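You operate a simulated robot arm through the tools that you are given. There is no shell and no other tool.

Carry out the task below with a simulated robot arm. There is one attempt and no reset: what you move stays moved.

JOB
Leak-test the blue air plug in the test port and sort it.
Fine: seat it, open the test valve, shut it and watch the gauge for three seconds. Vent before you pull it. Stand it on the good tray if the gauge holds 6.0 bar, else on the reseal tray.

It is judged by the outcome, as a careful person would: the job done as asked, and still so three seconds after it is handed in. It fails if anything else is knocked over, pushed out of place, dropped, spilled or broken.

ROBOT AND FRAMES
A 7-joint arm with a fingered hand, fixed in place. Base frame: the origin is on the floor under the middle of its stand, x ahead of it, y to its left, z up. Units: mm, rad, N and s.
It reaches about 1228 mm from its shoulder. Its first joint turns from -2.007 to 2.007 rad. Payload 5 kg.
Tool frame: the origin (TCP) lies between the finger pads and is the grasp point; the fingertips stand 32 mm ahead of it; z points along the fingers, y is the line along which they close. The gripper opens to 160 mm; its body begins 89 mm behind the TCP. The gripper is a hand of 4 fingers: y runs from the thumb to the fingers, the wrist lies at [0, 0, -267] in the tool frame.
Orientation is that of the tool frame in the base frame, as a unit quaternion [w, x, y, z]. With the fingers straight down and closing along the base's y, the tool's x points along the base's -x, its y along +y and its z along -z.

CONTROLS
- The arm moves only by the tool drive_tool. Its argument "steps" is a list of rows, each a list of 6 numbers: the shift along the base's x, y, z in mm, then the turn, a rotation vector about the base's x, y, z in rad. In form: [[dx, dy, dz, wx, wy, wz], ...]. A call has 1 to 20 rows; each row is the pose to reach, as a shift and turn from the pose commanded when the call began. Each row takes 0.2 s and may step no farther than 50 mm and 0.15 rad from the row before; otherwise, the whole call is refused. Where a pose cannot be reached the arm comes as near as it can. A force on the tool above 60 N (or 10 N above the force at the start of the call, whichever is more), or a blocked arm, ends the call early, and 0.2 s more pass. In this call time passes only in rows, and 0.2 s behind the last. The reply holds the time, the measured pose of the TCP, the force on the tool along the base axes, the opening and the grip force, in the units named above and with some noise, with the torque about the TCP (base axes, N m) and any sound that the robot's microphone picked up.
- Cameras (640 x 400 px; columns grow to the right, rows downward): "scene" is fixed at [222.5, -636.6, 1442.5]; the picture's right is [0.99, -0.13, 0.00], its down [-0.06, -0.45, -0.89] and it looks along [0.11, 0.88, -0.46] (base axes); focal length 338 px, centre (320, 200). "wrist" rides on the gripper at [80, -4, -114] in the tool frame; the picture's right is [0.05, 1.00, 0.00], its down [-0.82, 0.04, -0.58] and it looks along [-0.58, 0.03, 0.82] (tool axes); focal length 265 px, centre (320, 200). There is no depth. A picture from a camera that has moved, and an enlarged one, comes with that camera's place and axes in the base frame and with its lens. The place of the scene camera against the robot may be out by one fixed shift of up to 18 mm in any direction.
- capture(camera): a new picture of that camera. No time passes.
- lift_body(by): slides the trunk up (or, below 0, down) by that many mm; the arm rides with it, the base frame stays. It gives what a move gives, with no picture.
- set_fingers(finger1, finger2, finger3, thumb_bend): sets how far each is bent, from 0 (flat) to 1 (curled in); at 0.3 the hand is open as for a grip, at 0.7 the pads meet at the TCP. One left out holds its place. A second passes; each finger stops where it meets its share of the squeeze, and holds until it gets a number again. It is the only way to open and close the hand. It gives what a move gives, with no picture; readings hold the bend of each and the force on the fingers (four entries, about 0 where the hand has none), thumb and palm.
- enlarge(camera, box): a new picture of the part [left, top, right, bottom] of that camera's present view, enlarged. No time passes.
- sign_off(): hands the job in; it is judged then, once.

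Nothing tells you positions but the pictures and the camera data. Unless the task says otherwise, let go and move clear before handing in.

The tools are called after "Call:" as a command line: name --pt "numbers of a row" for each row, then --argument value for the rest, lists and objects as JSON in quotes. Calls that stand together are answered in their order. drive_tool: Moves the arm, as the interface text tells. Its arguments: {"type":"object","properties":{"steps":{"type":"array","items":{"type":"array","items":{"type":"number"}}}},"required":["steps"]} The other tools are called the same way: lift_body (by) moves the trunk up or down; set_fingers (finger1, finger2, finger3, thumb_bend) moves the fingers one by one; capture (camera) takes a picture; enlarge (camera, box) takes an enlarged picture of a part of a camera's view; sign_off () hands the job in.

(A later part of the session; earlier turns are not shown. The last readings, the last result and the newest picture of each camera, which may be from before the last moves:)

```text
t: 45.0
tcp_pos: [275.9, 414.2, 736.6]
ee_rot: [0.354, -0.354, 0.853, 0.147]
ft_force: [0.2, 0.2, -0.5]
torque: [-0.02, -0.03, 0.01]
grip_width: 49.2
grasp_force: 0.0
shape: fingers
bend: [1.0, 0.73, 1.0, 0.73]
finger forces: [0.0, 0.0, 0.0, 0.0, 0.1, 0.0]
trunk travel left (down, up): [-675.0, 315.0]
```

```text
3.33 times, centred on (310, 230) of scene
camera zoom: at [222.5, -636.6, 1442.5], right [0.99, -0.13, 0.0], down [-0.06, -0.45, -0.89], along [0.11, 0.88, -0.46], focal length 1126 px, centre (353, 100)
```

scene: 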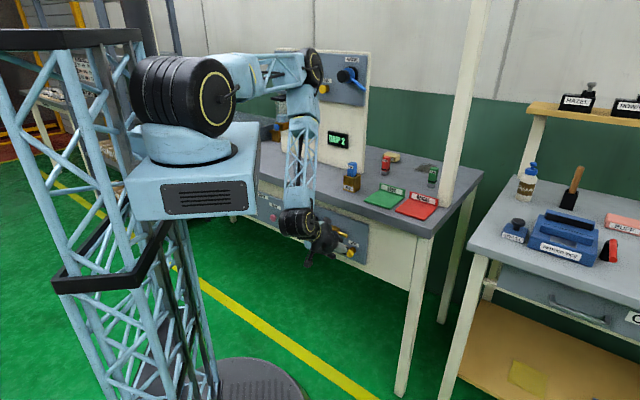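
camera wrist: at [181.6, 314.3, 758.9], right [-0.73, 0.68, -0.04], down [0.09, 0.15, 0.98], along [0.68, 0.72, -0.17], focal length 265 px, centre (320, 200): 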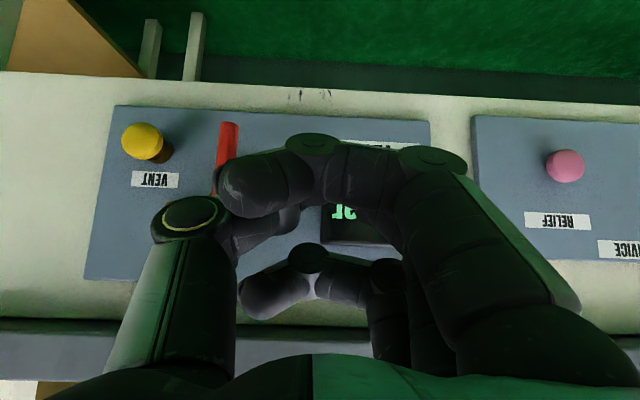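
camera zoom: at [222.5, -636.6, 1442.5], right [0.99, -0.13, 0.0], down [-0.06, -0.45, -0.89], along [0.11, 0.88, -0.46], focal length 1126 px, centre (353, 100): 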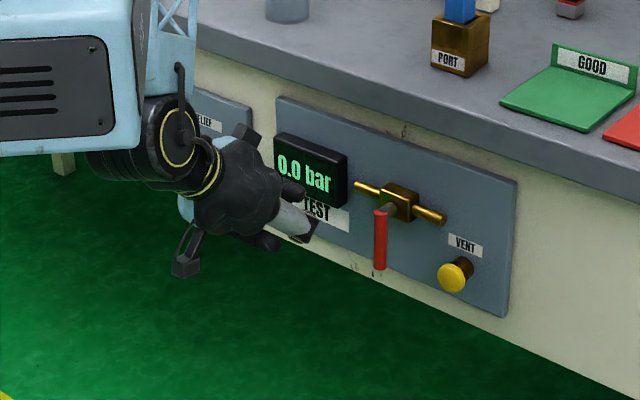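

Full curl sweeps the outer fingers across the thumb, so I'll use an even three-finger pinch as a blunt peg instead. I'll place it just right of the lever, short of the panel.

Call:
set_fingers --finger1 0.74 --finger2 0.74 --finger3 0.74 --thumb_bend 0.74

Call:
drive_tool --pt "28 -28 -20 0 0 0" --pt "56 -56 -40 0 0 0" --pt "80 -80 -60 0 0 0" --pt "80 -80 -78 0 0 0"

Call:
capture --camera "wrist"

Call:
enlarge --camera "scene" --box '[230, 170, 390, 290]'

```text
t: 46.0
tcp_pos: [275.6, 414.0, 735.6]
ee_rot: [0.354, -0.354, 0.853, 0.147]
ft_force: [0.0, 0.1, -0.6]
torque: [0.01, 0.05, -0.02]
grip_width: 17.2
grasp_force: 0.1
shape: fingers
bend: [0.74, 0.73, 0.74, 0.73]
finger forces: [0.1, 0.0, 0.1, 0.1, 0.0, 0.1]
trunk travel left (down, up): [-675.0, 315.0]
```

```text
t: 47.0
tcp_pos: [353.1, 332.6, 657.4]
ee_rot: [0.354, -0.353, 0.854, 0.146]
ft_force: [0.2, 0.1, -0.1]
torque: [0.01, 0.01, 0.0]
grip_width: 17.6
grasp_force: 0.1
shape: fingers
bend: [0.74, 0.73, 0.74, 0.73]
finger forces: [0.0, 0.0, 0.1, 0.0, 0.0, 0.1]
trunk travel left (down, up): [-675.0, 315.0]
```

```text
taken
camera wrist: at [259.7, 232.3, 680.6], right [-0.73, 0.68, -0.04], down [0.09, 0.15, 0.99], along [0.68, 0.72, -0.17], focal length 265 px, centre (320, 200)
```

wrist: 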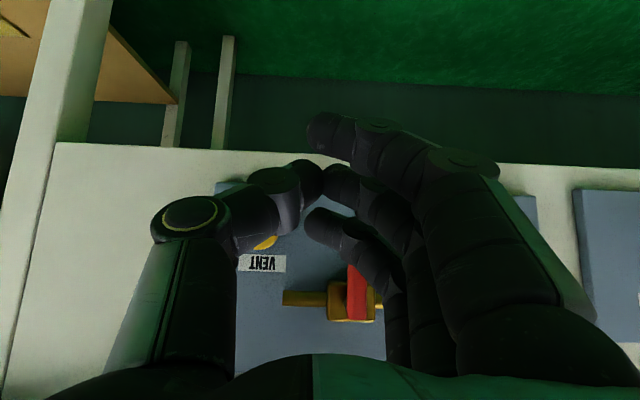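

```text
3.33 times, centred on (310, 230) of scene
camera zoom: at [222.5, -636.6, 1442.5], right [0.99, -0.13, 0.0], down [-0.06, -0.45, -0.89], along [0.11, 0.88, -0.46], focal length 1126 px, centre (353, 100)
```

zoom: 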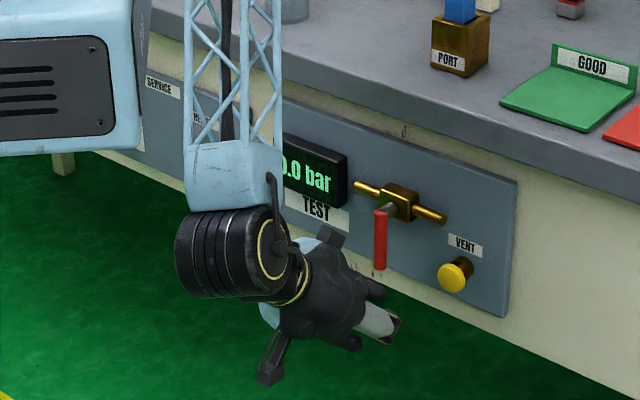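

The pinched fingers splay too wide to fit beside the lever. Straight fingers make a better peg, so I'll extend the three fingers (bend 0.3) and flatten the thumb out of the way.

Call:
set_fingers --finger1 0.3 --finger2 0.3 --finger3 0.3 --thumb_bend 0.0

Call:
capture --camera "wrist"

Call:
enlarge --camera "scene" --box '[230, 170, 390, 290]'

```text
t: 48.0
tcp_pos: [353.0, 332.4, 658.2]
ee_rot: [0.354, -0.354, 0.853, 0.147]
ft_force: [0.8, 0.6, 0.1]
torque: [-0.01, 0.04, 0.02]
grip_width: 190.3
grasp_force: 0.1
shape: fingers
bend: [0.3, 0.3, 0.3, 0.0]
finger forces: [0.0, 0.0, 0.1, 0.1, 0.1, 0.0]
trunk travel left (down, up): [-675.0, 315.0]
```

```text
taken
camera wrist: at [259.5, 232.2, 680.8], right [-0.73, 0.68, -0.04], down [0.09, 0.15, 0.98], along [0.68, 0.72, -0.17], focal length 265 px, centre (320, 200)
```

wrist: 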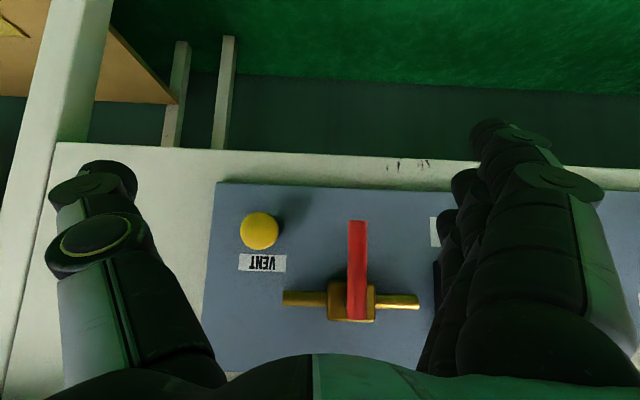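

```text
3.33 times, centred on (310, 230) of scene
camera zoom: at [222.5, -636.6, 1442.5], right [0.99, -0.13, 0.0], down [-0.06, -0.45, -0.89], along [0.11, 0.88, -0.46], focal length 1126 px, centre (353, 100)
```

zoom: 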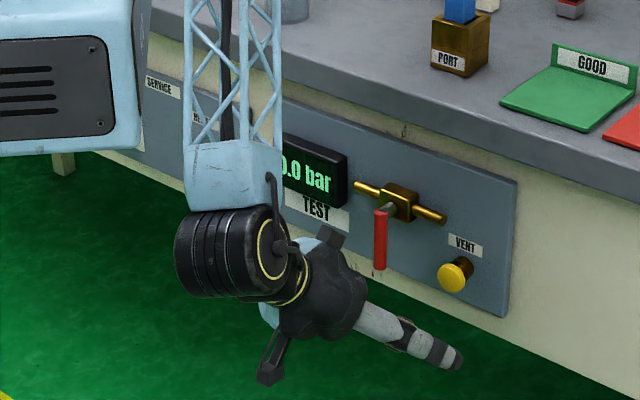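

Now the panel is clearly visible between thumb and fingers. I'll slide right so the fingers clear the lever on its right side, then take another look before advancing.

Call:
drive_tool --pt "31.8 -21.2 0 0 0 0" --pt "63.6 -42.4 0 0 0 0"

Call:
capture --camera "wrist"

Call:
enlarge --camera "scene" --box '[230, 170, 390, 290]'

```text
t: 48.6
tcp_pos: [416.2, 291.1, 654.8]
ee_rot: [0.355, -0.352, 0.854, 0.146]
ft_force: [-0.5, 0.1, 0.3]
torque: [-0.01, 0.0, 0.01]
grip_width: 190.5
grasp_force: 0.1
shape: fingers
bend: [0.3, 0.3, 0.3, 0.0]
finger forces: [0.0, 0.0, 0.1, 0.1, 0.0, 0.0]
trunk travel left (down, up): [-675.0, 315.0]
```

```text
taken
camera wrist: at [322.4, 191.5, 679.6], right [-0.73, 0.68, -0.04], down [0.09, 0.15, 0.99], along [0.68, 0.72, -0.17], focal length 265 px, centre (320, 200)
```

wrist: 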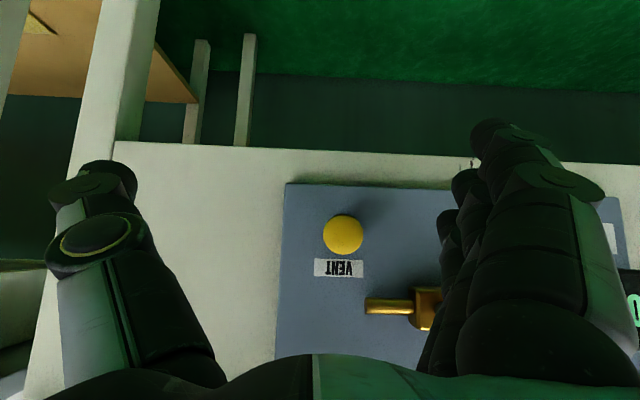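

```text
3.33 times, centred on (310, 230) of scene
camera zoom: at [222.5, -636.6, 1442.5], right [0.99, -0.13, 0.0], down [-0.06, -0.45, -0.89], along [0.11, 0.88, -0.46], focal length 1126 px, centre (353, 100)
```

zoom: 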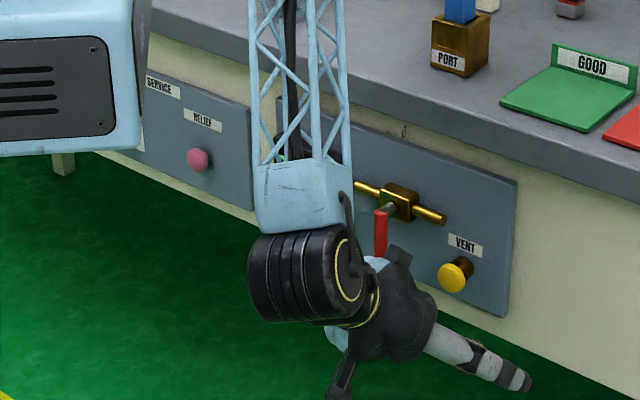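

The fingers now sit just right of the lever. I'll move 5 mm further right for clearance and advance toward the panel, stopping with the fingertips level with the lever.

Call:
drive_tool --pt "10.6 3.5 2 0 0 0" --pt "24.7 17.7 2 0 0 0" --pt "38.9 31.8 2 0 0 0" --pt "44.5 37.5 2 0 0 0"

Call:
capture --camera "wrist"

Call:
enlarge --camera "scene" --box '[260, 180, 380, 280]'

```text
t: 49.6
tcp_pos: [460.9, 328.3, 660.4]
ee_rot: [0.354, -0.354, 0.853, 0.147]
ft_force: [0.3, -0.8, -0.2]
torque: [0.01, -0.01, 0.0]
grip_width: 190.6
grasp_force: 0.1
shape: fingers
bend: [0.3, 0.3, 0.3, 0.0]
finger forces: [0.0, 0.0, 0.0, 0.1, 0.1, 0.1]
trunk travel left (down, up): [-675.0, 315.0]
```

```text
taken
camera wrist: at [367.6, 228.9, 683.7], right [-0.73, 0.68, -0.04], down [0.09, 0.15, 0.98], along [0.68, 0.72, -0.17], focal length 265 px, centre (320, 200)
```

wrist: 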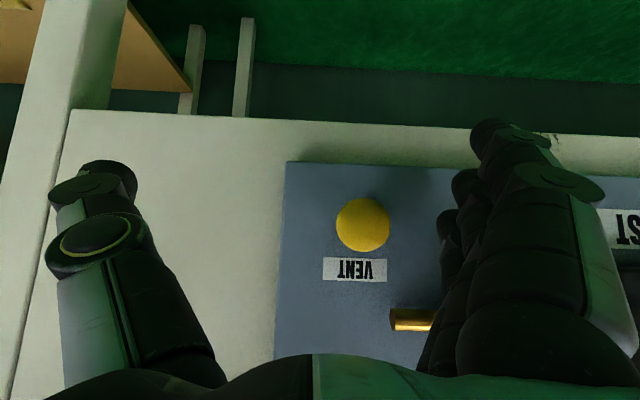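

```text
4.00 times, centred on (320, 230) of scene
camera zoom: at [222.5, -636.6, 1442.5], right [0.99, -0.13, 0.0], down [-0.06, -0.45, -0.89], along [0.11, 0.88, -0.46], focal length 1351 px, centre (320, 80)
```

zoom: 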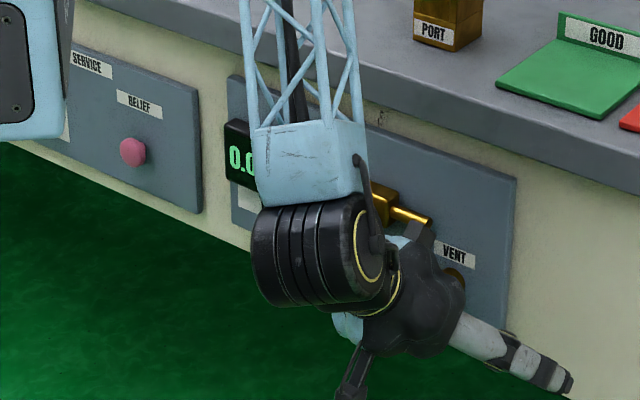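

The fingertips are level with the lever. I'll start pushing it left gently and watch the force.

Call:
drive_tool --pt "-7.8 7.8 -1 0 0 0" --pt "-13 13 -2 0 0 0" --pt "-18.4 18.4 -3 0 0 0"

Call:
enlarge --camera "scene" --box '[260, 180, 380, 280]'

Call:
capture --camera "wrist"

```text
t: 50.4
tcp_pos: [442.7, 346.9, 656.3]
ee_rot: [0.354, -0.354, 0.853, 0.147]
ft_force: [1.9, -1.3, 0.0]
torque: [0.06, 0.03, -0.07]
grip_width: 190.7
grasp_force: 0.4
shape: fingers
bend: [0.3, 0.3, 0.31, 0.0]
finger forces: [0.1, 0.0, 1.2, 0.0, 0.1, 0.1]
trunk travel left (down, up): [-675.0, 315.0]
```

```text
4.00 times, centred on (320, 230) of scene
camera zoom: at [222.5, -636.6, 1442.5], right [0.99, -0.13, 0.0], down [-0.06, -0.45, -0.89], along [0.11, 0.88, -0.46], focal length 1351 px, centre (320, 80)
```

zoom: 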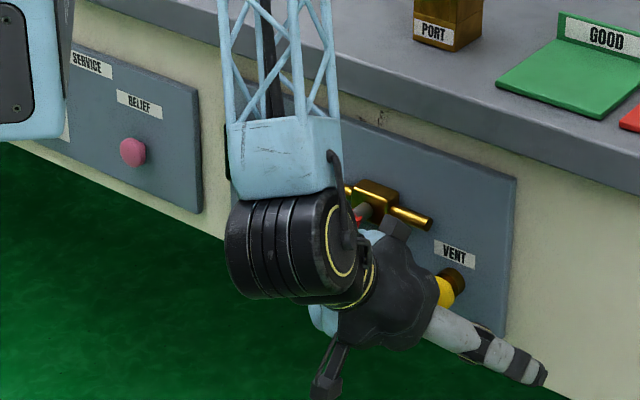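

```text
taken
camera wrist: at [349.4, 246.4, 679.6], right [-0.73, 0.68, -0.04], down [0.09, 0.15, 0.98], along [0.68, 0.72, -0.17], focal length 265 px, centre (320, 200)
```

wrist: 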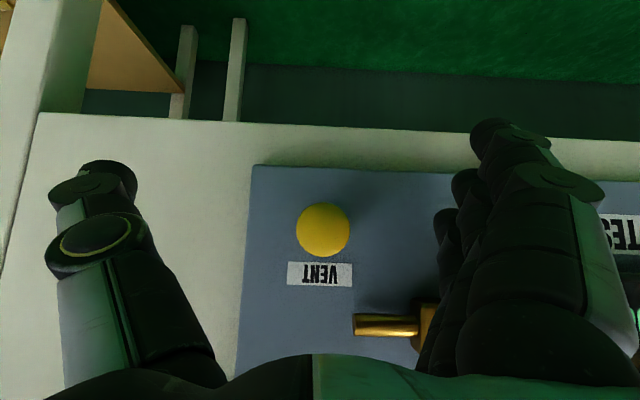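

There is light contact of about 2 N and the lever appears to be following. I'll continue along the arc.

Call:
drive_tool --pt "-5 5 0.5 0 0 0" --pt "-10 10 1 0 0 0" --pt "-15 15 2.5 0 0 0" --pt "-20 20 5 0 0 0"

Call:
enlarge --camera "scene" --box '[260, 180, 380, 280]'

Call:
capture --camera "wrist"

```text
t: 51.4
tcp_pos: [423.0, 366.0, 662.3]
ee_rot: [0.354, -0.353, 0.854, 0.146]
ft_force: [0.8, -3.2, -1.9]
torque: [0.09, -0.06, 0.15]
grip_width: 190.4
grasp_force: 1.7
shape: fingers
bend: [0.3, 0.3, 0.31, 0.0]
finger forces: [0.0, 0.0, 3.4, 0.1, 0.1, 0.0]
trunk travel left (down, up): [-675.0, 315.0]
```

```text
4.00 times, centred on (320, 230) of scene
camera zoom: at [222.5, -636.6, 1442.5], right [0.99, -0.13, 0.0], down [-0.06, -0.45, -0.89], along [0.11, 0.88, -0.46], focal length 1351 px, centre (320, 80)
```

zoom: 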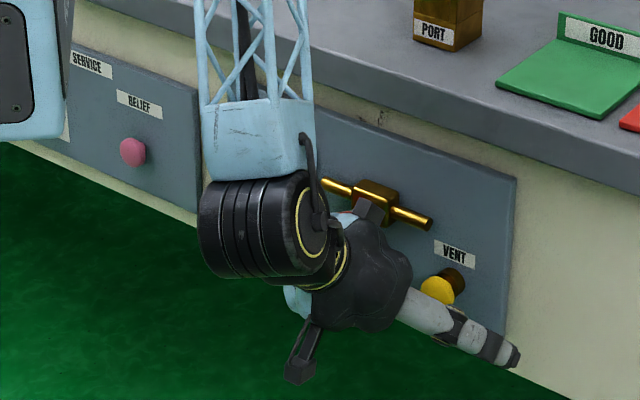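

```text
taken
camera wrist: at [329.7, 266.5, 685.7], right [-0.73, 0.68, -0.04], down [0.09, 0.15, 0.98], along [0.68, 0.72, -0.17], focal length 265 px, centre (320, 200)
```

wrist: 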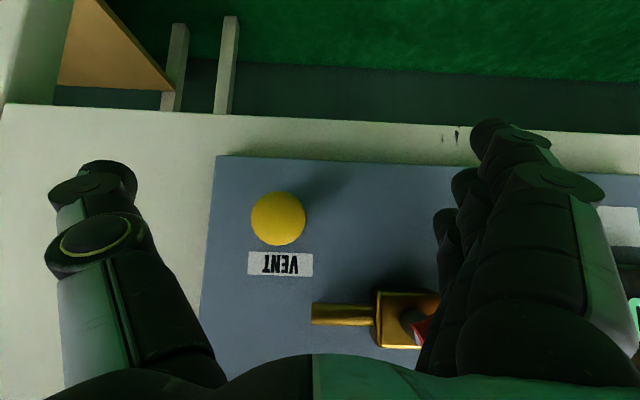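

The lever is turning. I can see its pivot end leaning left. I'll continue the arc up toward horizontal.

Call:
drive_tool --pt "-4.5 4.5 3.5 0 0 0" --pt "-9 9 8 0 0 0" --pt "-12.8 12.8 13 0 0 0" --pt "-16.3 16.3 19 0 0 0"

Call:
capture --camera "wrist"

Call:
enlarge --camera "scene" --box '[260, 180, 380, 280]'

```text
t: 52.4
tcp_pos: [406.6, 378.7, 677.8]
ee_rot: [0.349, -0.355, 0.856, 0.142]
ft_force: [-5.7, -25.6, -46.4]
torque: [-1.26, -2.18, 1.41]
grip_width: 190.6
grasp_force: 24.4
shape: fingers
bend: [0.3, 0.3, 0.32, 0.0]
finger forces: [0.1, 0.0, 47.8, 0.1, 0.1, 0.1]
trunk travel left (down, up): [-675.0, 315.0]
```

```text
taken
camera wrist: at [312.2, 279.3, 703.1], right [-0.73, 0.68, -0.04], down [0.09, 0.16, 0.98], along [0.68, 0.71, -0.18], focal length 265 px, centre (320, 200)
```

wrist: 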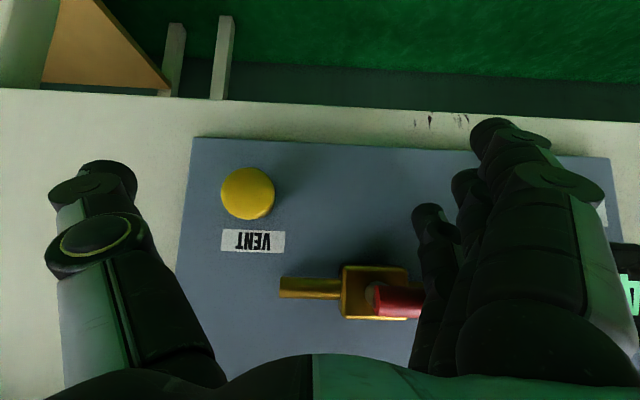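

```text
4.00 times, centred on (320, 230) of scene
camera zoom: at [222.5, -636.6, 1442.5], right [0.99, -0.13, 0.0], down [-0.06, -0.45, -0.89], along [0.11, 0.88, -0.46], focal length 1351 px, centre (320, 80)
```

zoom: 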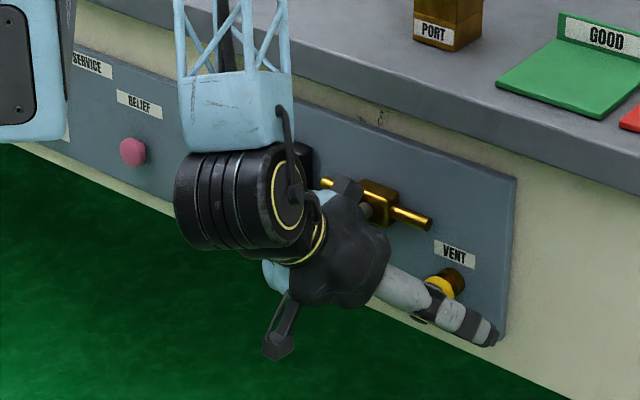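

The lever has reached the horizontal stop with 48 N on the finger. I'll drop away from it at once, back off, and read the gauge.

Call:
drive_tool --pt "2 -2 -12 0 0 0" --pt "2 -2 -22 0 0 0"

Call:
drive_tool --pt "-20 -20 0 0 0 0" --pt "-45 -45 0 0 0 0"

Call:
capture --camera "wrist"

Call:
enlarge --camera "scene" --box '[260, 180, 380, 280]'

```text
t: 53.0
tcp_pos: [410.5, 384.0, 661.9]
ee_rot: [0.356, -0.353, 0.852, 0.148]
ft_force: [0.2, -0.3, 0.0]
torque: [-0.02, 0.04, 0.0]
grip_width: 190.5
grasp_force: 0.0
shape: fingers
bend: [0.3, 0.3, 0.3, 0.0]
finger forces: [0.1, 0.0, 0.0, 0.0, 0.0, 0.0]
trunk travel left (down, up): [-675.0, 315.0]
```

```text
t: 53.6
tcp_pos: [365.8, 333.3, 660.4]
ee_rot: [0.354, -0.353, 0.853, 0.147]
ft_force: [0.1, -0.5, -0.2]
torque: [0.02, 0.01, 0.0]
grip_width: 190.5
grasp_force: 0.1
shape: fingers
bend: [0.3, 0.3, 0.3, 0.0]
finger forces: [0.1, 0.0, 0.0, 0.0, 0.0, 0.0]
trunk travel left (down, up): [-675.0, 315.0]
```

```text
taken
camera wrist: at [271.1, 233.3, 682.6], right [-0.73, 0.68, -0.04], down [0.09, 0.15, 0.99], along [0.68, 0.72, -0.17], focal length 265 px, centre (320, 200)
```

wrist: 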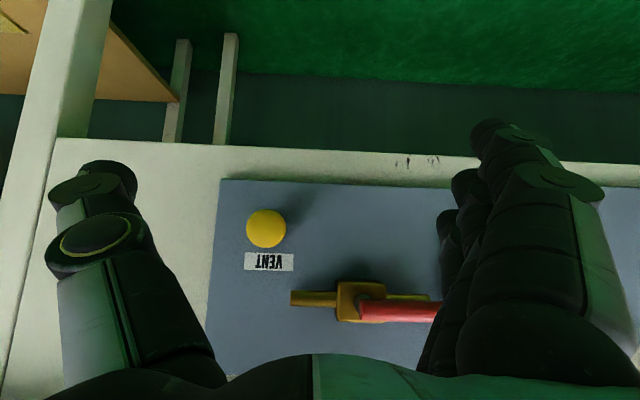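

```text
4.00 times, centred on (320, 230) of scene
camera zoom: at [222.5, -636.6, 1442.5], right [0.99, -0.13, 0.0], down [-0.06, -0.45, -0.89], along [0.11, 0.88, -0.46], focal length 1351 px, centre (320, 80)
```

zoom: 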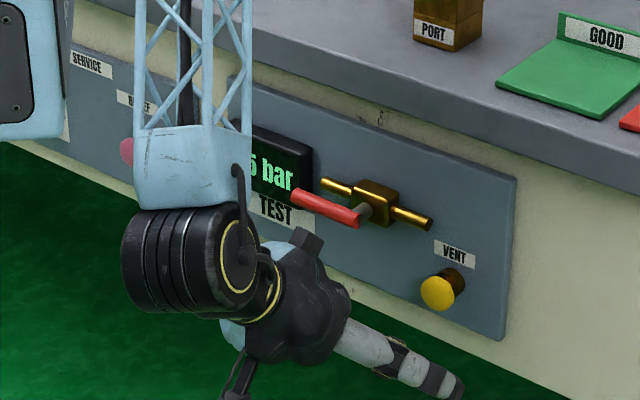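

The valve is open with its lever in line with the pipe, and the gauge shows "_.6 bar". The arm hides the first digit, so I'll slide right to read it.

Call:
drive_tool --pt "28 -28 0 0 0 0" --pt "56 -56 0 0 0 0"

Call:
enlarge --camera "scene" --box '[280, 190, 360, 260]'

Call:
capture --camera "wrist"

```text
t: 54.2
tcp_pos: [420.9, 277.0, 660.0]
ee_rot: [0.354, -0.354, 0.853, 0.147]
ft_force: [0.4, 0.0, 0.2]
torque: [0.01, 0.02, 0.02]
grip_width: 190.4
grasp_force: 0.1
shape: fingers
bend: [0.3, 0.3, 0.3, 0.0]
finger forces: [0.0, 0.1, 0.0, 0.0, 0.0, 0.0]
trunk travel left (down, up): [-675.0, 315.0]
```

```text
5.71 times, centred on (320, 225) of scene
camera zoom: at [222.5, -636.6, 1442.5], right [0.99, -0.13, 0.0], down [-0.06, -0.45, -0.89], along [0.11, 0.88, -0.46], focal length 1931 px, centre (320, 57)
```

zoom: 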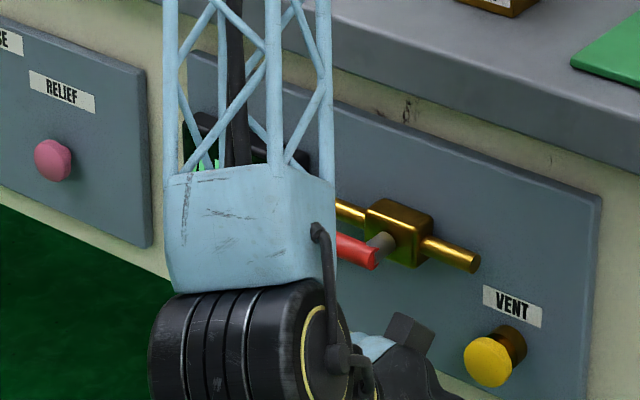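

```text
taken
camera wrist: at [326.9, 177.1, 683.6], right [-0.73, 0.68, -0.04], down [0.09, 0.15, 0.99], along [0.68, 0.72, -0.17], focal length 265 px, centre (320, 200)
```

wrist: 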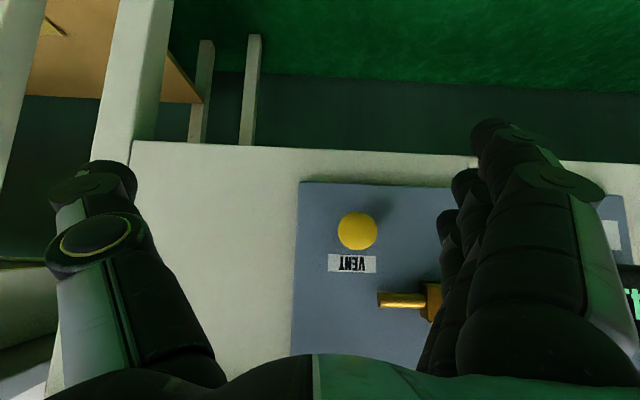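

The forearm hides the gauge from here, so I'll move to the left side where it was visible before, staying well back from the panel.

Call:
drive_tool --pt "-35 35 0 0 0 0" --pt "-70 70 10 0 0 0" --pt "-105 105 30 0 0 0" --pt "-140 140 50 0 0 0"

Call:
enlarge --camera "scene" --box '[260, 180, 380, 280]'

Call:
capture --camera "wrist"

```text
refused: row 2 steps farther than a row can; nothing moved
```

```text
4.00 times, centred on (320, 230) of scene
camera zoom: at [222.5, -636.6, 1442.5], right [0.99, -0.13, 0.0], down [-0.06, -0.45, -0.89], along [0.11, 0.88, -0.46], focal length 1351 px, centre (320, 80)
```

zoom: 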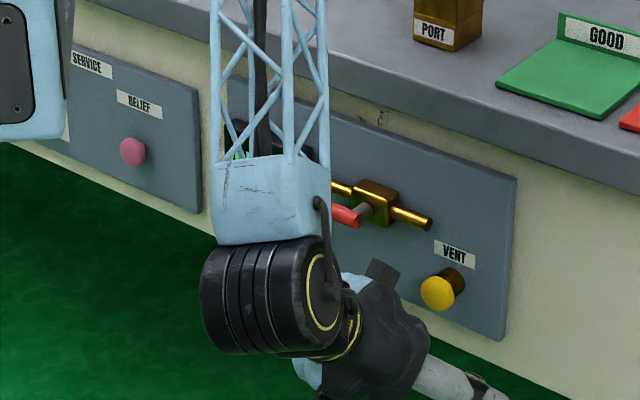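

```text
taken
camera wrist: at [326.9, 177.1, 683.6], right [-0.73, 0.68, -0.04], down [0.09, 0.15, 0.99], along [0.68, 0.72, -0.17], focal length 265 px, centre (320, 200)
```

wrist: 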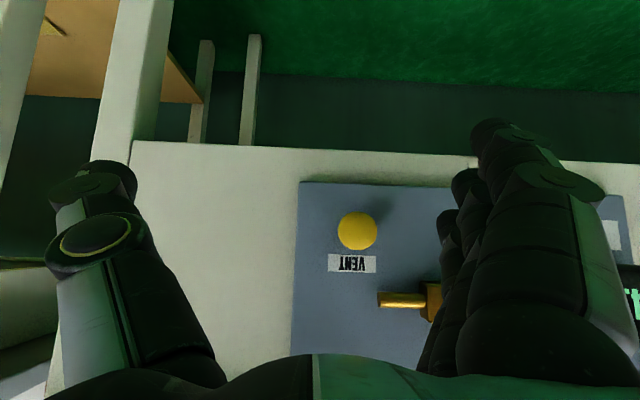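

Call:
drive_tool --pt "-34 34 0 0 0 0" --pt "-68 68 0 0 0 0" --pt "-102 102 5 0 0 0" --pt "-136 136 10 0 0 0"

Call:
enlarge --camera "scene" --box '[260, 180, 380, 280]'

Call:
capture --camera "wrist"

```text
t: 55.2
tcp_pos: [284.4, 416.7, 670.5]
ee_rot: [0.354, -0.353, 0.853, 0.146]
ft_force: [-0.2, -0.5, -0.1]
torque: [-0.04, 0.0, 0.04]
grip_width: 190.7
grasp_force: 0.0
shape: fingers
bend: [0.3, 0.3, 0.3, 0.0]
finger forces: [0.1, 0.1, 0.1, 0.0, 0.1, 0.0]
trunk travel left (down, up): [-675.0, 315.0]
```

```text
4.00 times, centred on (320, 230) of scene
camera zoom: at [222.5, -636.6, 1442.5], right [0.99, -0.13, 0.0], down [-0.06, -0.45, -0.89], along [0.11, 0.88, -0.46], focal length 1351 px, centre (320, 80)
```

zoom: 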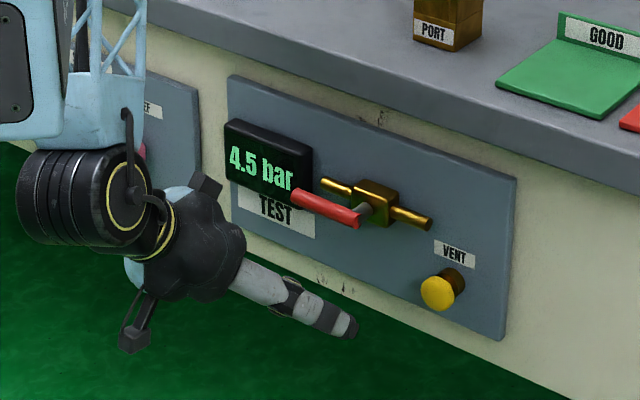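

```text
taken
camera wrist: at [190.4, 316.9, 693.0], right [-0.73, 0.68, -0.04], down [0.09, 0.15, 0.98], along [0.68, 0.72, -0.17], focal length 265 px, centre (320, 200)
```

wrist: 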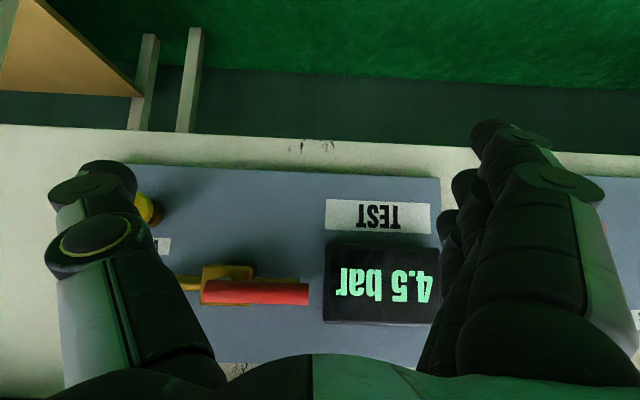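

From here both cameras see the gauge: 4.5 bar with the valve open. I'll wait to see where it settles.

Call:
drive_tool --pt "0 0 0 0 0 0" --pt "0 0 0 0 0 0" --pt "0 0 0 0 0 0" --pt "0 0 0 0 0 0" --pt "0 0 0 0 0 0"

Call:
enlarge --camera "wrist" --box '[180, 180, 460, 340]'

Call:
drive_tool --pt "0 0 0 0 0 0" --pt "0 0 0 0 0 0" --pt "0 0 0 0 0 0" --pt "0 0 0 0 0 0" --pt "0 0 0 0 0 0"

Call:
enlarge --camera "wrist" --box '[180, 180, 460, 340]'

```text
t: 56.4
tcp_pos: [286.0, 416.7, 669.5]
ee_rot: [0.354, -0.354, 0.853, 0.147]
ft_force: [-0.4, -0.8, 1.1]
torque: [-0.01, 0.03, -0.01]
grip_width: 190.6
grasp_force: 0.1
shape: fingers
bend: [0.3, 0.3, 0.3, 0.0]
finger forces: [0.1, 0.0, 0.0, 0.1, 0.0, 0.0]
trunk travel left (down, up): [-675.0, 315.0]
```

```text
2.29 times, centred on (320, 260) of wrist
camera zoom: at [190.7, 316.6, 693.0], right [-0.73, 0.68, -0.04], down [0.09, 0.15, 0.98], along [0.68, 0.72, -0.17], focal length 607 px, centre (320, 63)
```

zoom: 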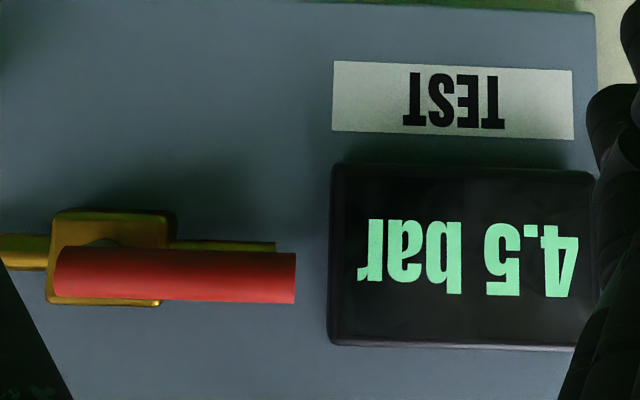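

```text
t: 57.6
tcp_pos: [284.7, 416.3, 670.8]
ee_rot: [0.355, -0.354, 0.853, 0.147]
ft_force: [-0.3, 0.7, -1.0]
torque: [-0.01, 0.0, 0.01]
grip_width: 190.6
grasp_force: 0.1
shape: fingers
bend: [0.3, 0.3, 0.3, 0.0]
finger forces: [0.0, 0.0, 0.1, 0.0, 0.0, 0.1]
trunk travel left (down, up): [-675.0, 315.0]
```

```text
2.29 times, centred on (320, 260) of wrist
camera zoom: at [190.7, 316.6, 693.0], right [-0.73, 0.68, -0.04], down [0.09, 0.15, 0.98], along [0.68, 0.72, -0.17], focal length 607 px, centre (320, 63)
```

zoom: 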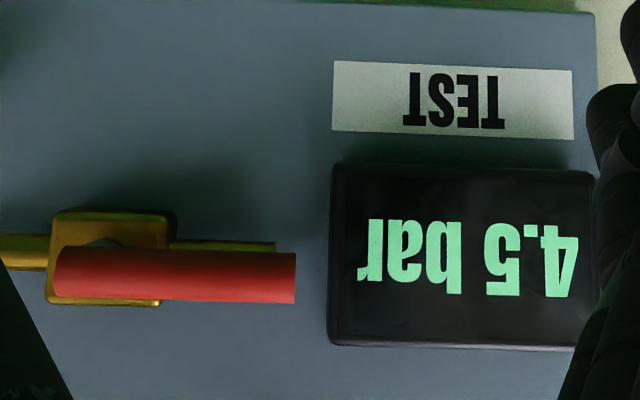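

The test gauge sits steady at 4.5 bar with the valve open. I'll check the other gauge on the backboard for context.

Call:
enlarge --camera "scene" --box '[260, 40, 390, 150]'

Call:
enlarge --camera "scene" --box '[335, 150, 375, 195]'

```text
3.64 times, centred on (325, 95) of scene
camera zoom: at [222.5, -636.6, 1442.5], right [0.99, -0.13, 0.0], down [-0.06, -0.45, -0.89], along [0.11, 0.88, -0.46], focal length 1228 px, centre (302, 582)
```

zoom: 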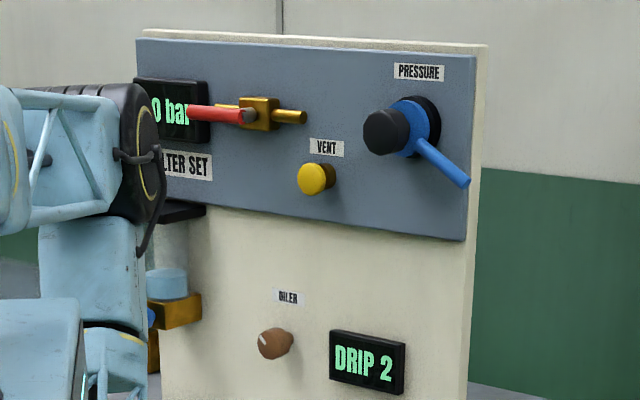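

```text
8.89 times, centred on (355, 172) of scene
camera zoom: at [222.5, -636.6, 1442.5], right [0.99, -0.13, 0.0], down [-0.06, -0.45, -0.89], along [0.11, 0.88, -0.46], focal length 3003 px, centre (9, 444)
```

zoom: 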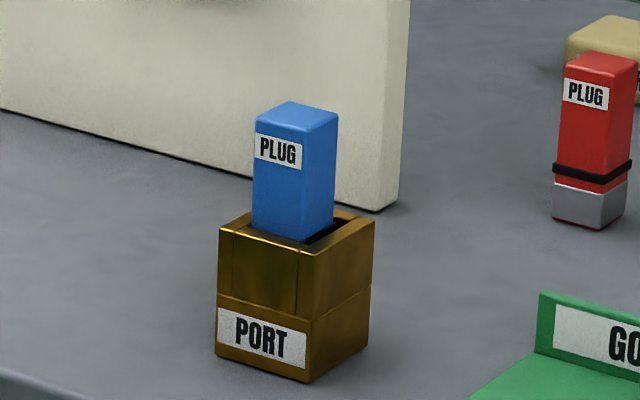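

The filter-set gauge is unchanged. Now I'll shut the test valve by moving the extended fingers above the horizontal lever and sweeping it back down.

Call:
drive_tool --pt "17.7 -17.7 30 0 0 0" --pt "35.4 -35.4 60 0 0 0" --pt "53.7 -53.7 90 0 0 0" --pt "71.4 -71.4 103 0 0 0"

Call:
capture --camera "wrist"

Call:
enlarge --camera "scene" --box '[260, 180, 380, 280]'

```text
t: 58.6
tcp_pos: [354.2, 344.3, 771.8]
ee_rot: [0.355, -0.353, 0.853, 0.147]
ft_force: [-0.4, 0.5, 0.2]
torque: [0.03, 0.01, -0.01]
grip_width: 190.4
grasp_force: 0.1
shape: fingers
bend: [0.3, 0.3, 0.3, 0.0]
finger forces: [0.1, 0.0, 0.0, 0.0, 0.1, 0.0]
trunk travel left (down, up): [-675.0, 315.0]
```

```text
taken
camera wrist: at [260.8, 244.1, 794.7], right [-0.73, 0.68, -0.04], down [0.09, 0.15, 0.98], along [0.68, 0.72, -0.17], focal length 265 px, centre (320, 200)
```

wrist: 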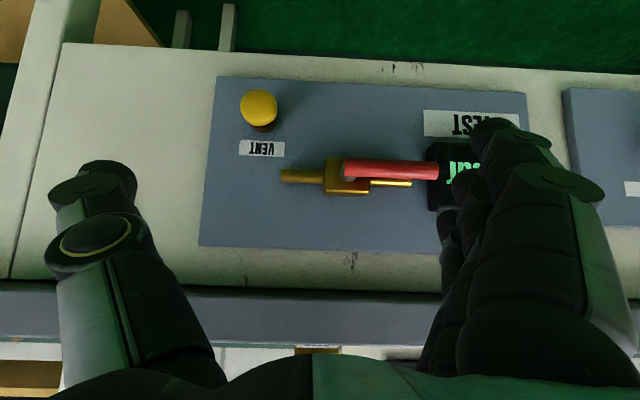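

```text
4.00 times, centred on (320, 230) of scene
camera zoom: at [222.5, -636.6, 1442.5], right [0.99, -0.13, 0.0], down [-0.06, -0.45, -0.89], along [0.11, 0.88, -0.46], focal length 1351 px, centre (320, 80)
```

zoom: 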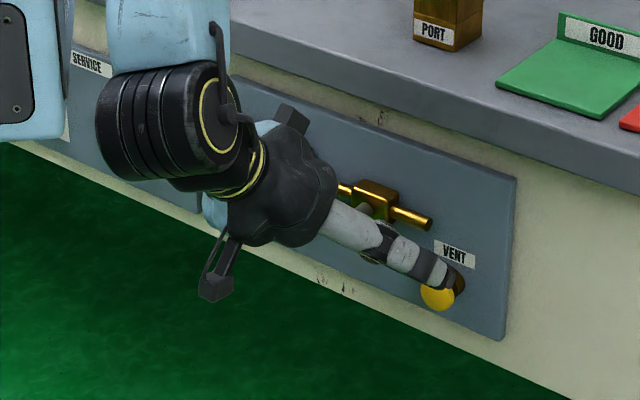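

The lever is horizontal at z≈731 and the fingers are above it. I'll advance so the middle finger is over the lever, then push down.

Call:
drive_tool --pt "17 17 0 0 0 0" --pt "34 34 0 0 0 0" --pt "50.5 50.5 0 0 0 0"

Call:
capture --camera "wrist"

```text
t: 59.4
tcp_pos: [403.5, 392.6, 769.4]
ee_rot: [0.352, -0.354, 0.855, 0.144]
ft_force: [-13.0, -20.0, -0.3]
torque: [-0.77, 0.43, 2.15]
grip_width: 193.9
grasp_force: 10.0
shape: fingers
bend: [0.29, 0.3, 0.3, 0.0]
finger forces: [21.2, 0.0, 0.1, 0.0, 0.1, 0.0]
trunk travel left (down, up): [-675.0, 315.0]
```

```text
taken
camera wrist: at [309.4, 291.9, 793.5], right [-0.73, 0.68, -0.04], down [0.09, 0.15, 0.98], along [0.68, 0.72, -0.17], focal length 265 px, centre (320, 200)
```

wrist: 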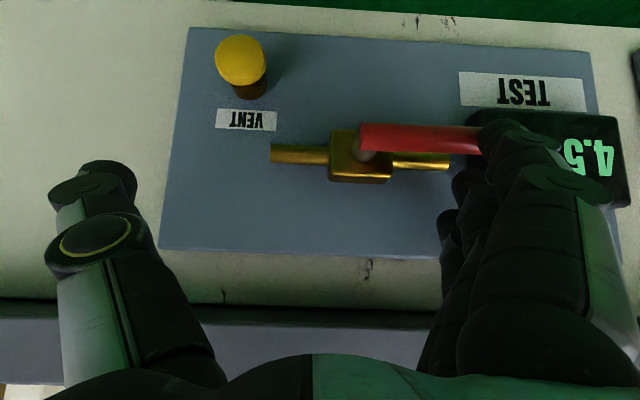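

The longest finger touched the lever's front face, so the fingers reach further than I estimated. I'll back off 13 mm so that only the middle finger sits over the lever.

Call:
drive_tool --pt "-10 -10 0 0 0 0" --pt "-9.5 -9.5 0 0 0 0"

Call:
capture --camera "wrist"

```text
t: 60.0
tcp_pos: [396.0, 386.4, 770.9]
ee_rot: [0.355, -0.353, 0.853, 0.147]
ft_force: [0.8, 0.8, 0.9]
torque: [0.0, 0.0, 0.05]
grip_width: 191.0
grasp_force: 0.0
shape: fingers
bend: [0.3, 0.3, 0.3, 0.0]
finger forces: [0.0, 0.0, 0.0, 0.0, 0.0, 0.0]
trunk travel left (down, up): [-675.0, 315.0]
```

```text
taken
camera wrist: at [302.7, 285.7, 795.0], right [-0.73, 0.68, -0.04], down [0.09, 0.15, 0.99], along [0.68, 0.72, -0.17], focal length 265 px, centre (320, 200)
```

wrist: 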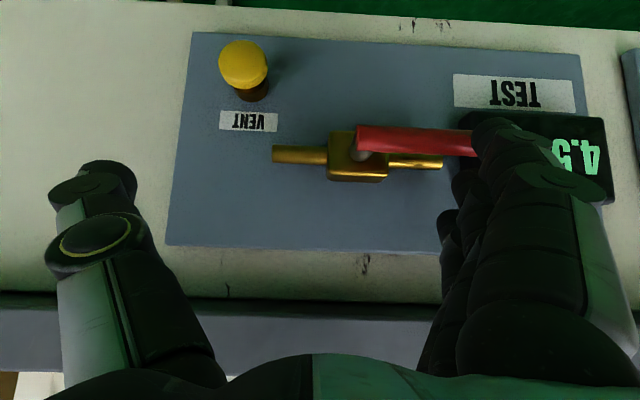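

Call:
drive_tool --pt "3.5 -7.8 -6 0 0 0" --pt "2.5 -6.7 -15 0 0 0" --pt "1.8 -6.0 -23 0 0 0"

Call:
capture --camera "wrist"

```text
t: 60.8
tcp_pos: [399.3, 378.1, 749.0]
ee_rot: [0.354, -0.353, 0.853, 0.147]
ft_force: [-0.2, 0.1, 0.5]
torque: [0.06, 0.01, -0.01]
grip_width: 191.3
grasp_force: 0.2
shape: fingers
bend: [0.3, 0.3, 0.3, 0.0]
finger forces: [0.1, 0.5, 0.0, 0.0, 0.0, 0.0]
trunk travel left (down, up): [-675.0, 315.0]
```

```text
taken
camera wrist: at [304.5, 277.9, 771.8], right [-0.73, 0.68, -0.04], down [0.09, 0.15, 0.98], along [0.68, 0.72, -0.17], focal length 265 px, centre (320, 200)
```

wrist: 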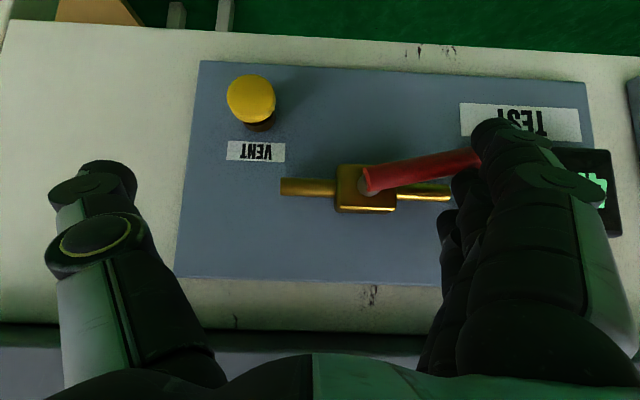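

The lever is coming down smoothly with almost no force. I'll continue the sweep.

Call:
drive_tool --pt "0 0 -8 0 0 0" --pt "0.5 -0.5 -15 0 0 0" --pt "2 -2 -22 0 0 0" --pt "4 -4 -29 0 0 0" --pt "7 -7 -35 0 0 0" --pt "10 -10 -41 0 0 0"

Call:
capture --camera "wrist"

```text
t: 62.2
tcp_pos: [408.8, 370.3, 707.2]
ee_rot: [0.354, -0.354, 0.853, 0.147]
ft_force: [-0.9, 0.2, 0.2]
torque: [0.05, 0.02, 0.02]
grip_width: 191.2
grasp_force: 0.0
shape: fingers
bend: [0.3, 0.29, 0.3, 0.0]
finger forces: [0.0, 0.9, 0.0, 0.0, 0.1, 0.1]
trunk travel left (down, up): [-675.0, 315.0]
```

```text
taken
camera wrist: at [314.5, 269.0, 730.6], right [-0.73, 0.68, -0.04], down [0.09, 0.15, 0.98], along [0.68, 0.72, -0.17], focal length 265 px, centre (320, 200)
```

wrist: 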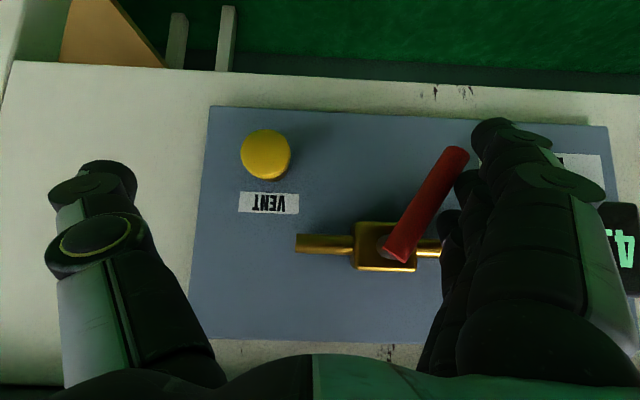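

Call:
drive_tool --pt "4.7 -4.7 -6 0 0 0" --pt "9.3 -9.3 -10 0 0 0" --pt "14.1 -14.1 -14 0 0 0" --pt "18 -18 -16 0 0 0"

Call:
capture --camera "wrist"

```text
t: 63.2
tcp_pos: [424.3, 350.2, 692.9]
ee_rot: [0.354, -0.355, 0.853, 0.148]
ft_force: [-4.4, 4.8, 0.0]
torque: [-0.19, -0.15, 0.05]
grip_width: 191.0
grasp_force: 2.8
shape: fingers
bend: [0.3, 0.29, 0.27, 0.0]
finger forces: [0.1, 0.5, 5.4, 0.1, 0.1, 0.1]
trunk travel left (down, up): [-675.0, 315.0]
```

```text
taken
camera wrist: at [330.7, 250.8, 715.2], right [-0.73, 0.68, -0.04], down [0.09, 0.15, 0.98], along [0.67, 0.72, -0.17], focal length 265 px, centre (320, 200)
```

wrist: 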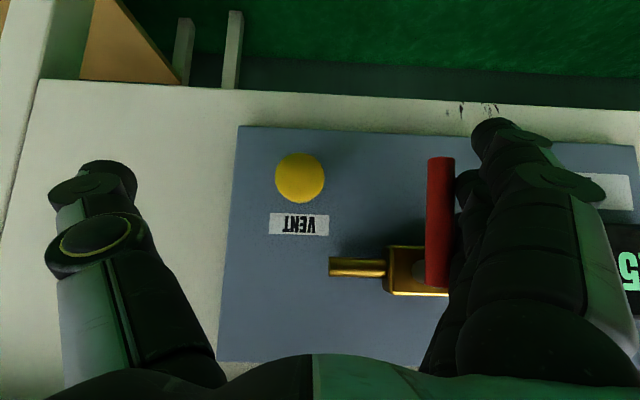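

The lever is within about 3° of vertical. I'll push slightly further right until it meets its closed stop.

Call:
drive_tool --pt "2.5 -2.5 0 0 0 0" --pt "5 -5 0 0 0 0"

Call:
capture --camera "wrist"

```text
t: 63.8
tcp_pos: [429.0, 345.7, 692.8]
ee_rot: [0.354, -0.354, 0.853, 0.147]
ft_force: [-13.5, 12.0, -7.4]
torque: [-0.81, -0.72, 0.41]
grip_width: 191.0
grasp_force: 7.9
shape: fingers
bend: [0.3, 0.27, 0.24, 0.0]
finger forces: [0.1, 2.3, 12.7, 0.1, 0.1, 0.1]
trunk travel left (down, up): [-675.0, 315.0]
```

```text
taken
camera wrist: at [335.5, 246.0, 715.4], right [-0.73, 0.68, -0.04], down [0.09, 0.15, 0.98], along [0.67, 0.72, -0.17], focal length 265 px, centre (320, 200)
```

wrist: 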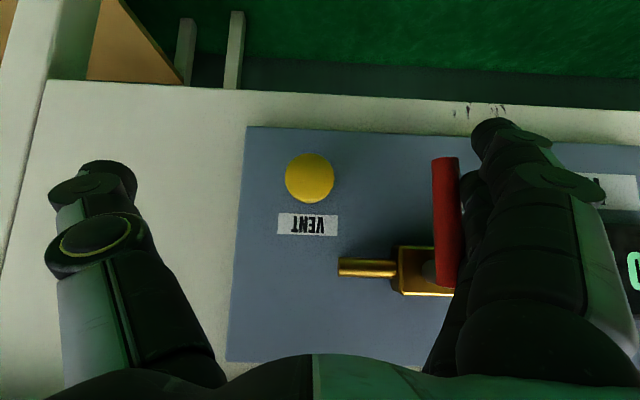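

The lever is against its closed stop and vertical, so the valve is shut. I'll release, back off and read the gauge.

Call:
drive_tool --pt "-7 7 0 0 0 0" --pt "-27 -13 0 0 0 0" --pt "-61 12 0 0 0 0"

Call:
enlarge --camera "scene" --box '[260, 180, 380, 280]'

Call:
capture --camera "wrist"

```text
t: 64.6
tcp_pos: [369.7, 356.7, 692.8]
ee_rot: [0.355, -0.353, 0.853, 0.146]
ft_force: [0.3, -0.4, -1.0]
torque: [0.05, 0.01, -0.03]
grip_width: 191.1
grasp_force: 0.1
shape: fingers
bend: [0.3, 0.3, 0.3, 0.0]
finger forces: [0.0, 0.0, 0.1, 0.0, 0.0, 0.0]
trunk travel left (down, up): [-675.0, 315.0]
```

```text
4.00 times, centred on (320, 230) of scene
camera zoom: at [222.5, -636.6, 1442.5], right [0.99, -0.13, 0.0], down [-0.06, -0.45, -0.89], along [0.11, 0.88, -0.46], focal length 1351 px, centre (320, 80)
```

zoom: 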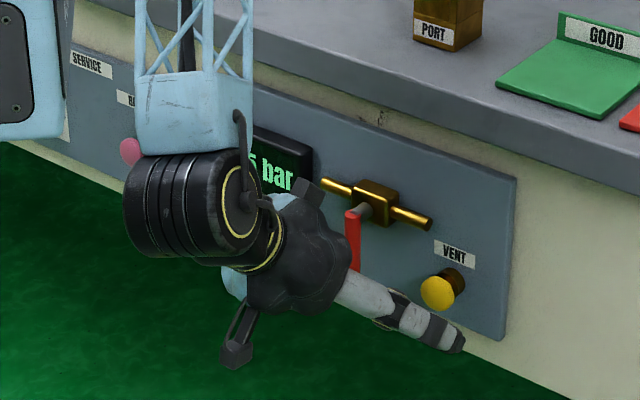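

```text
taken
camera wrist: at [275.2, 256.5, 716.2], right [-0.73, 0.68, -0.04], down [0.09, 0.15, 0.99], along [0.68, 0.72, -0.17], focal length 265 px, centre (320, 200)
```

wrist: 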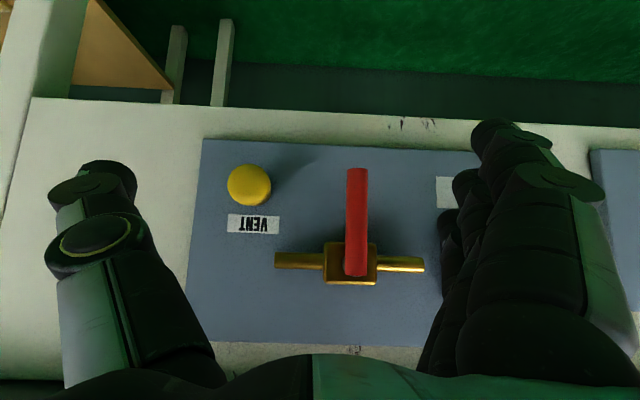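

The lever is back in its original hanging position and the gauge shows "_.5 bar". I'll move further left so the whole reading is visible.

Call:
drive_tool --pt "-34 34 0 0 0 0" --pt "-68 68 -10 0 0 0" --pt "-75 75 -20 0 0 0"

Call:
enlarge --camera "scene" --box '[260, 180, 380, 280]'

Call:
capture --camera "wrist"

```text
t: 65.4
tcp_pos: [295.3, 432.4, 673.9]
ee_rot: [0.355, -0.353, 0.854, 0.145]
ft_force: [-0.3, 0.4, -0.1]
torque: [-0.01, -0.03, 0.0]
grip_width: 191.0
grasp_force: 0.1
shape: fingers
bend: [0.3, 0.3, 0.3, 0.0]
finger forces: [0.0, 0.0, 0.1, 0.0, 0.0, 0.0]
trunk travel left (down, up): [-675.0, 315.0]
```

```text
4.00 times, centred on (320, 230) of scene
camera zoom: at [222.5, -636.6, 1442.5], right [0.99, -0.13, 0.0], down [-0.06, -0.45, -0.89], along [0.11, 0.88, -0.46], focal length 1351 px, centre (320, 80)
```

zoom: 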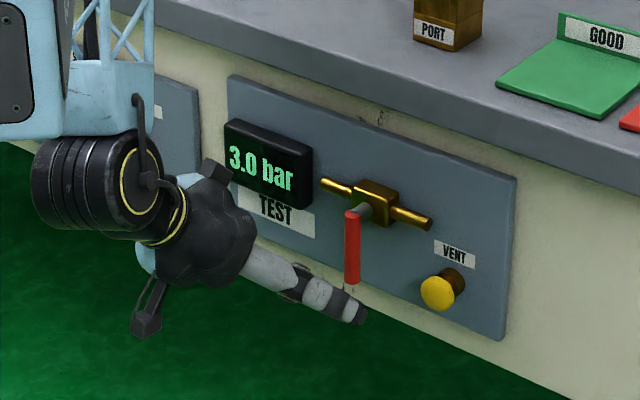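

```text
taken
camera wrist: at [200.8, 332.4, 696.4], right [-0.73, 0.68, -0.04], down [0.09, 0.15, 0.98], along [0.68, 0.72, -0.17], focal length 265 px, centre (320, 200)
```

wrist: 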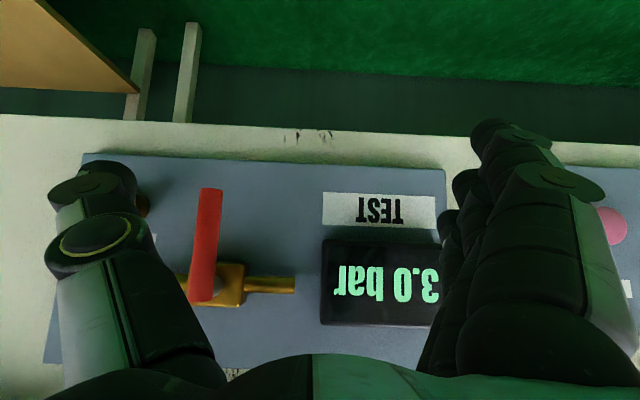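

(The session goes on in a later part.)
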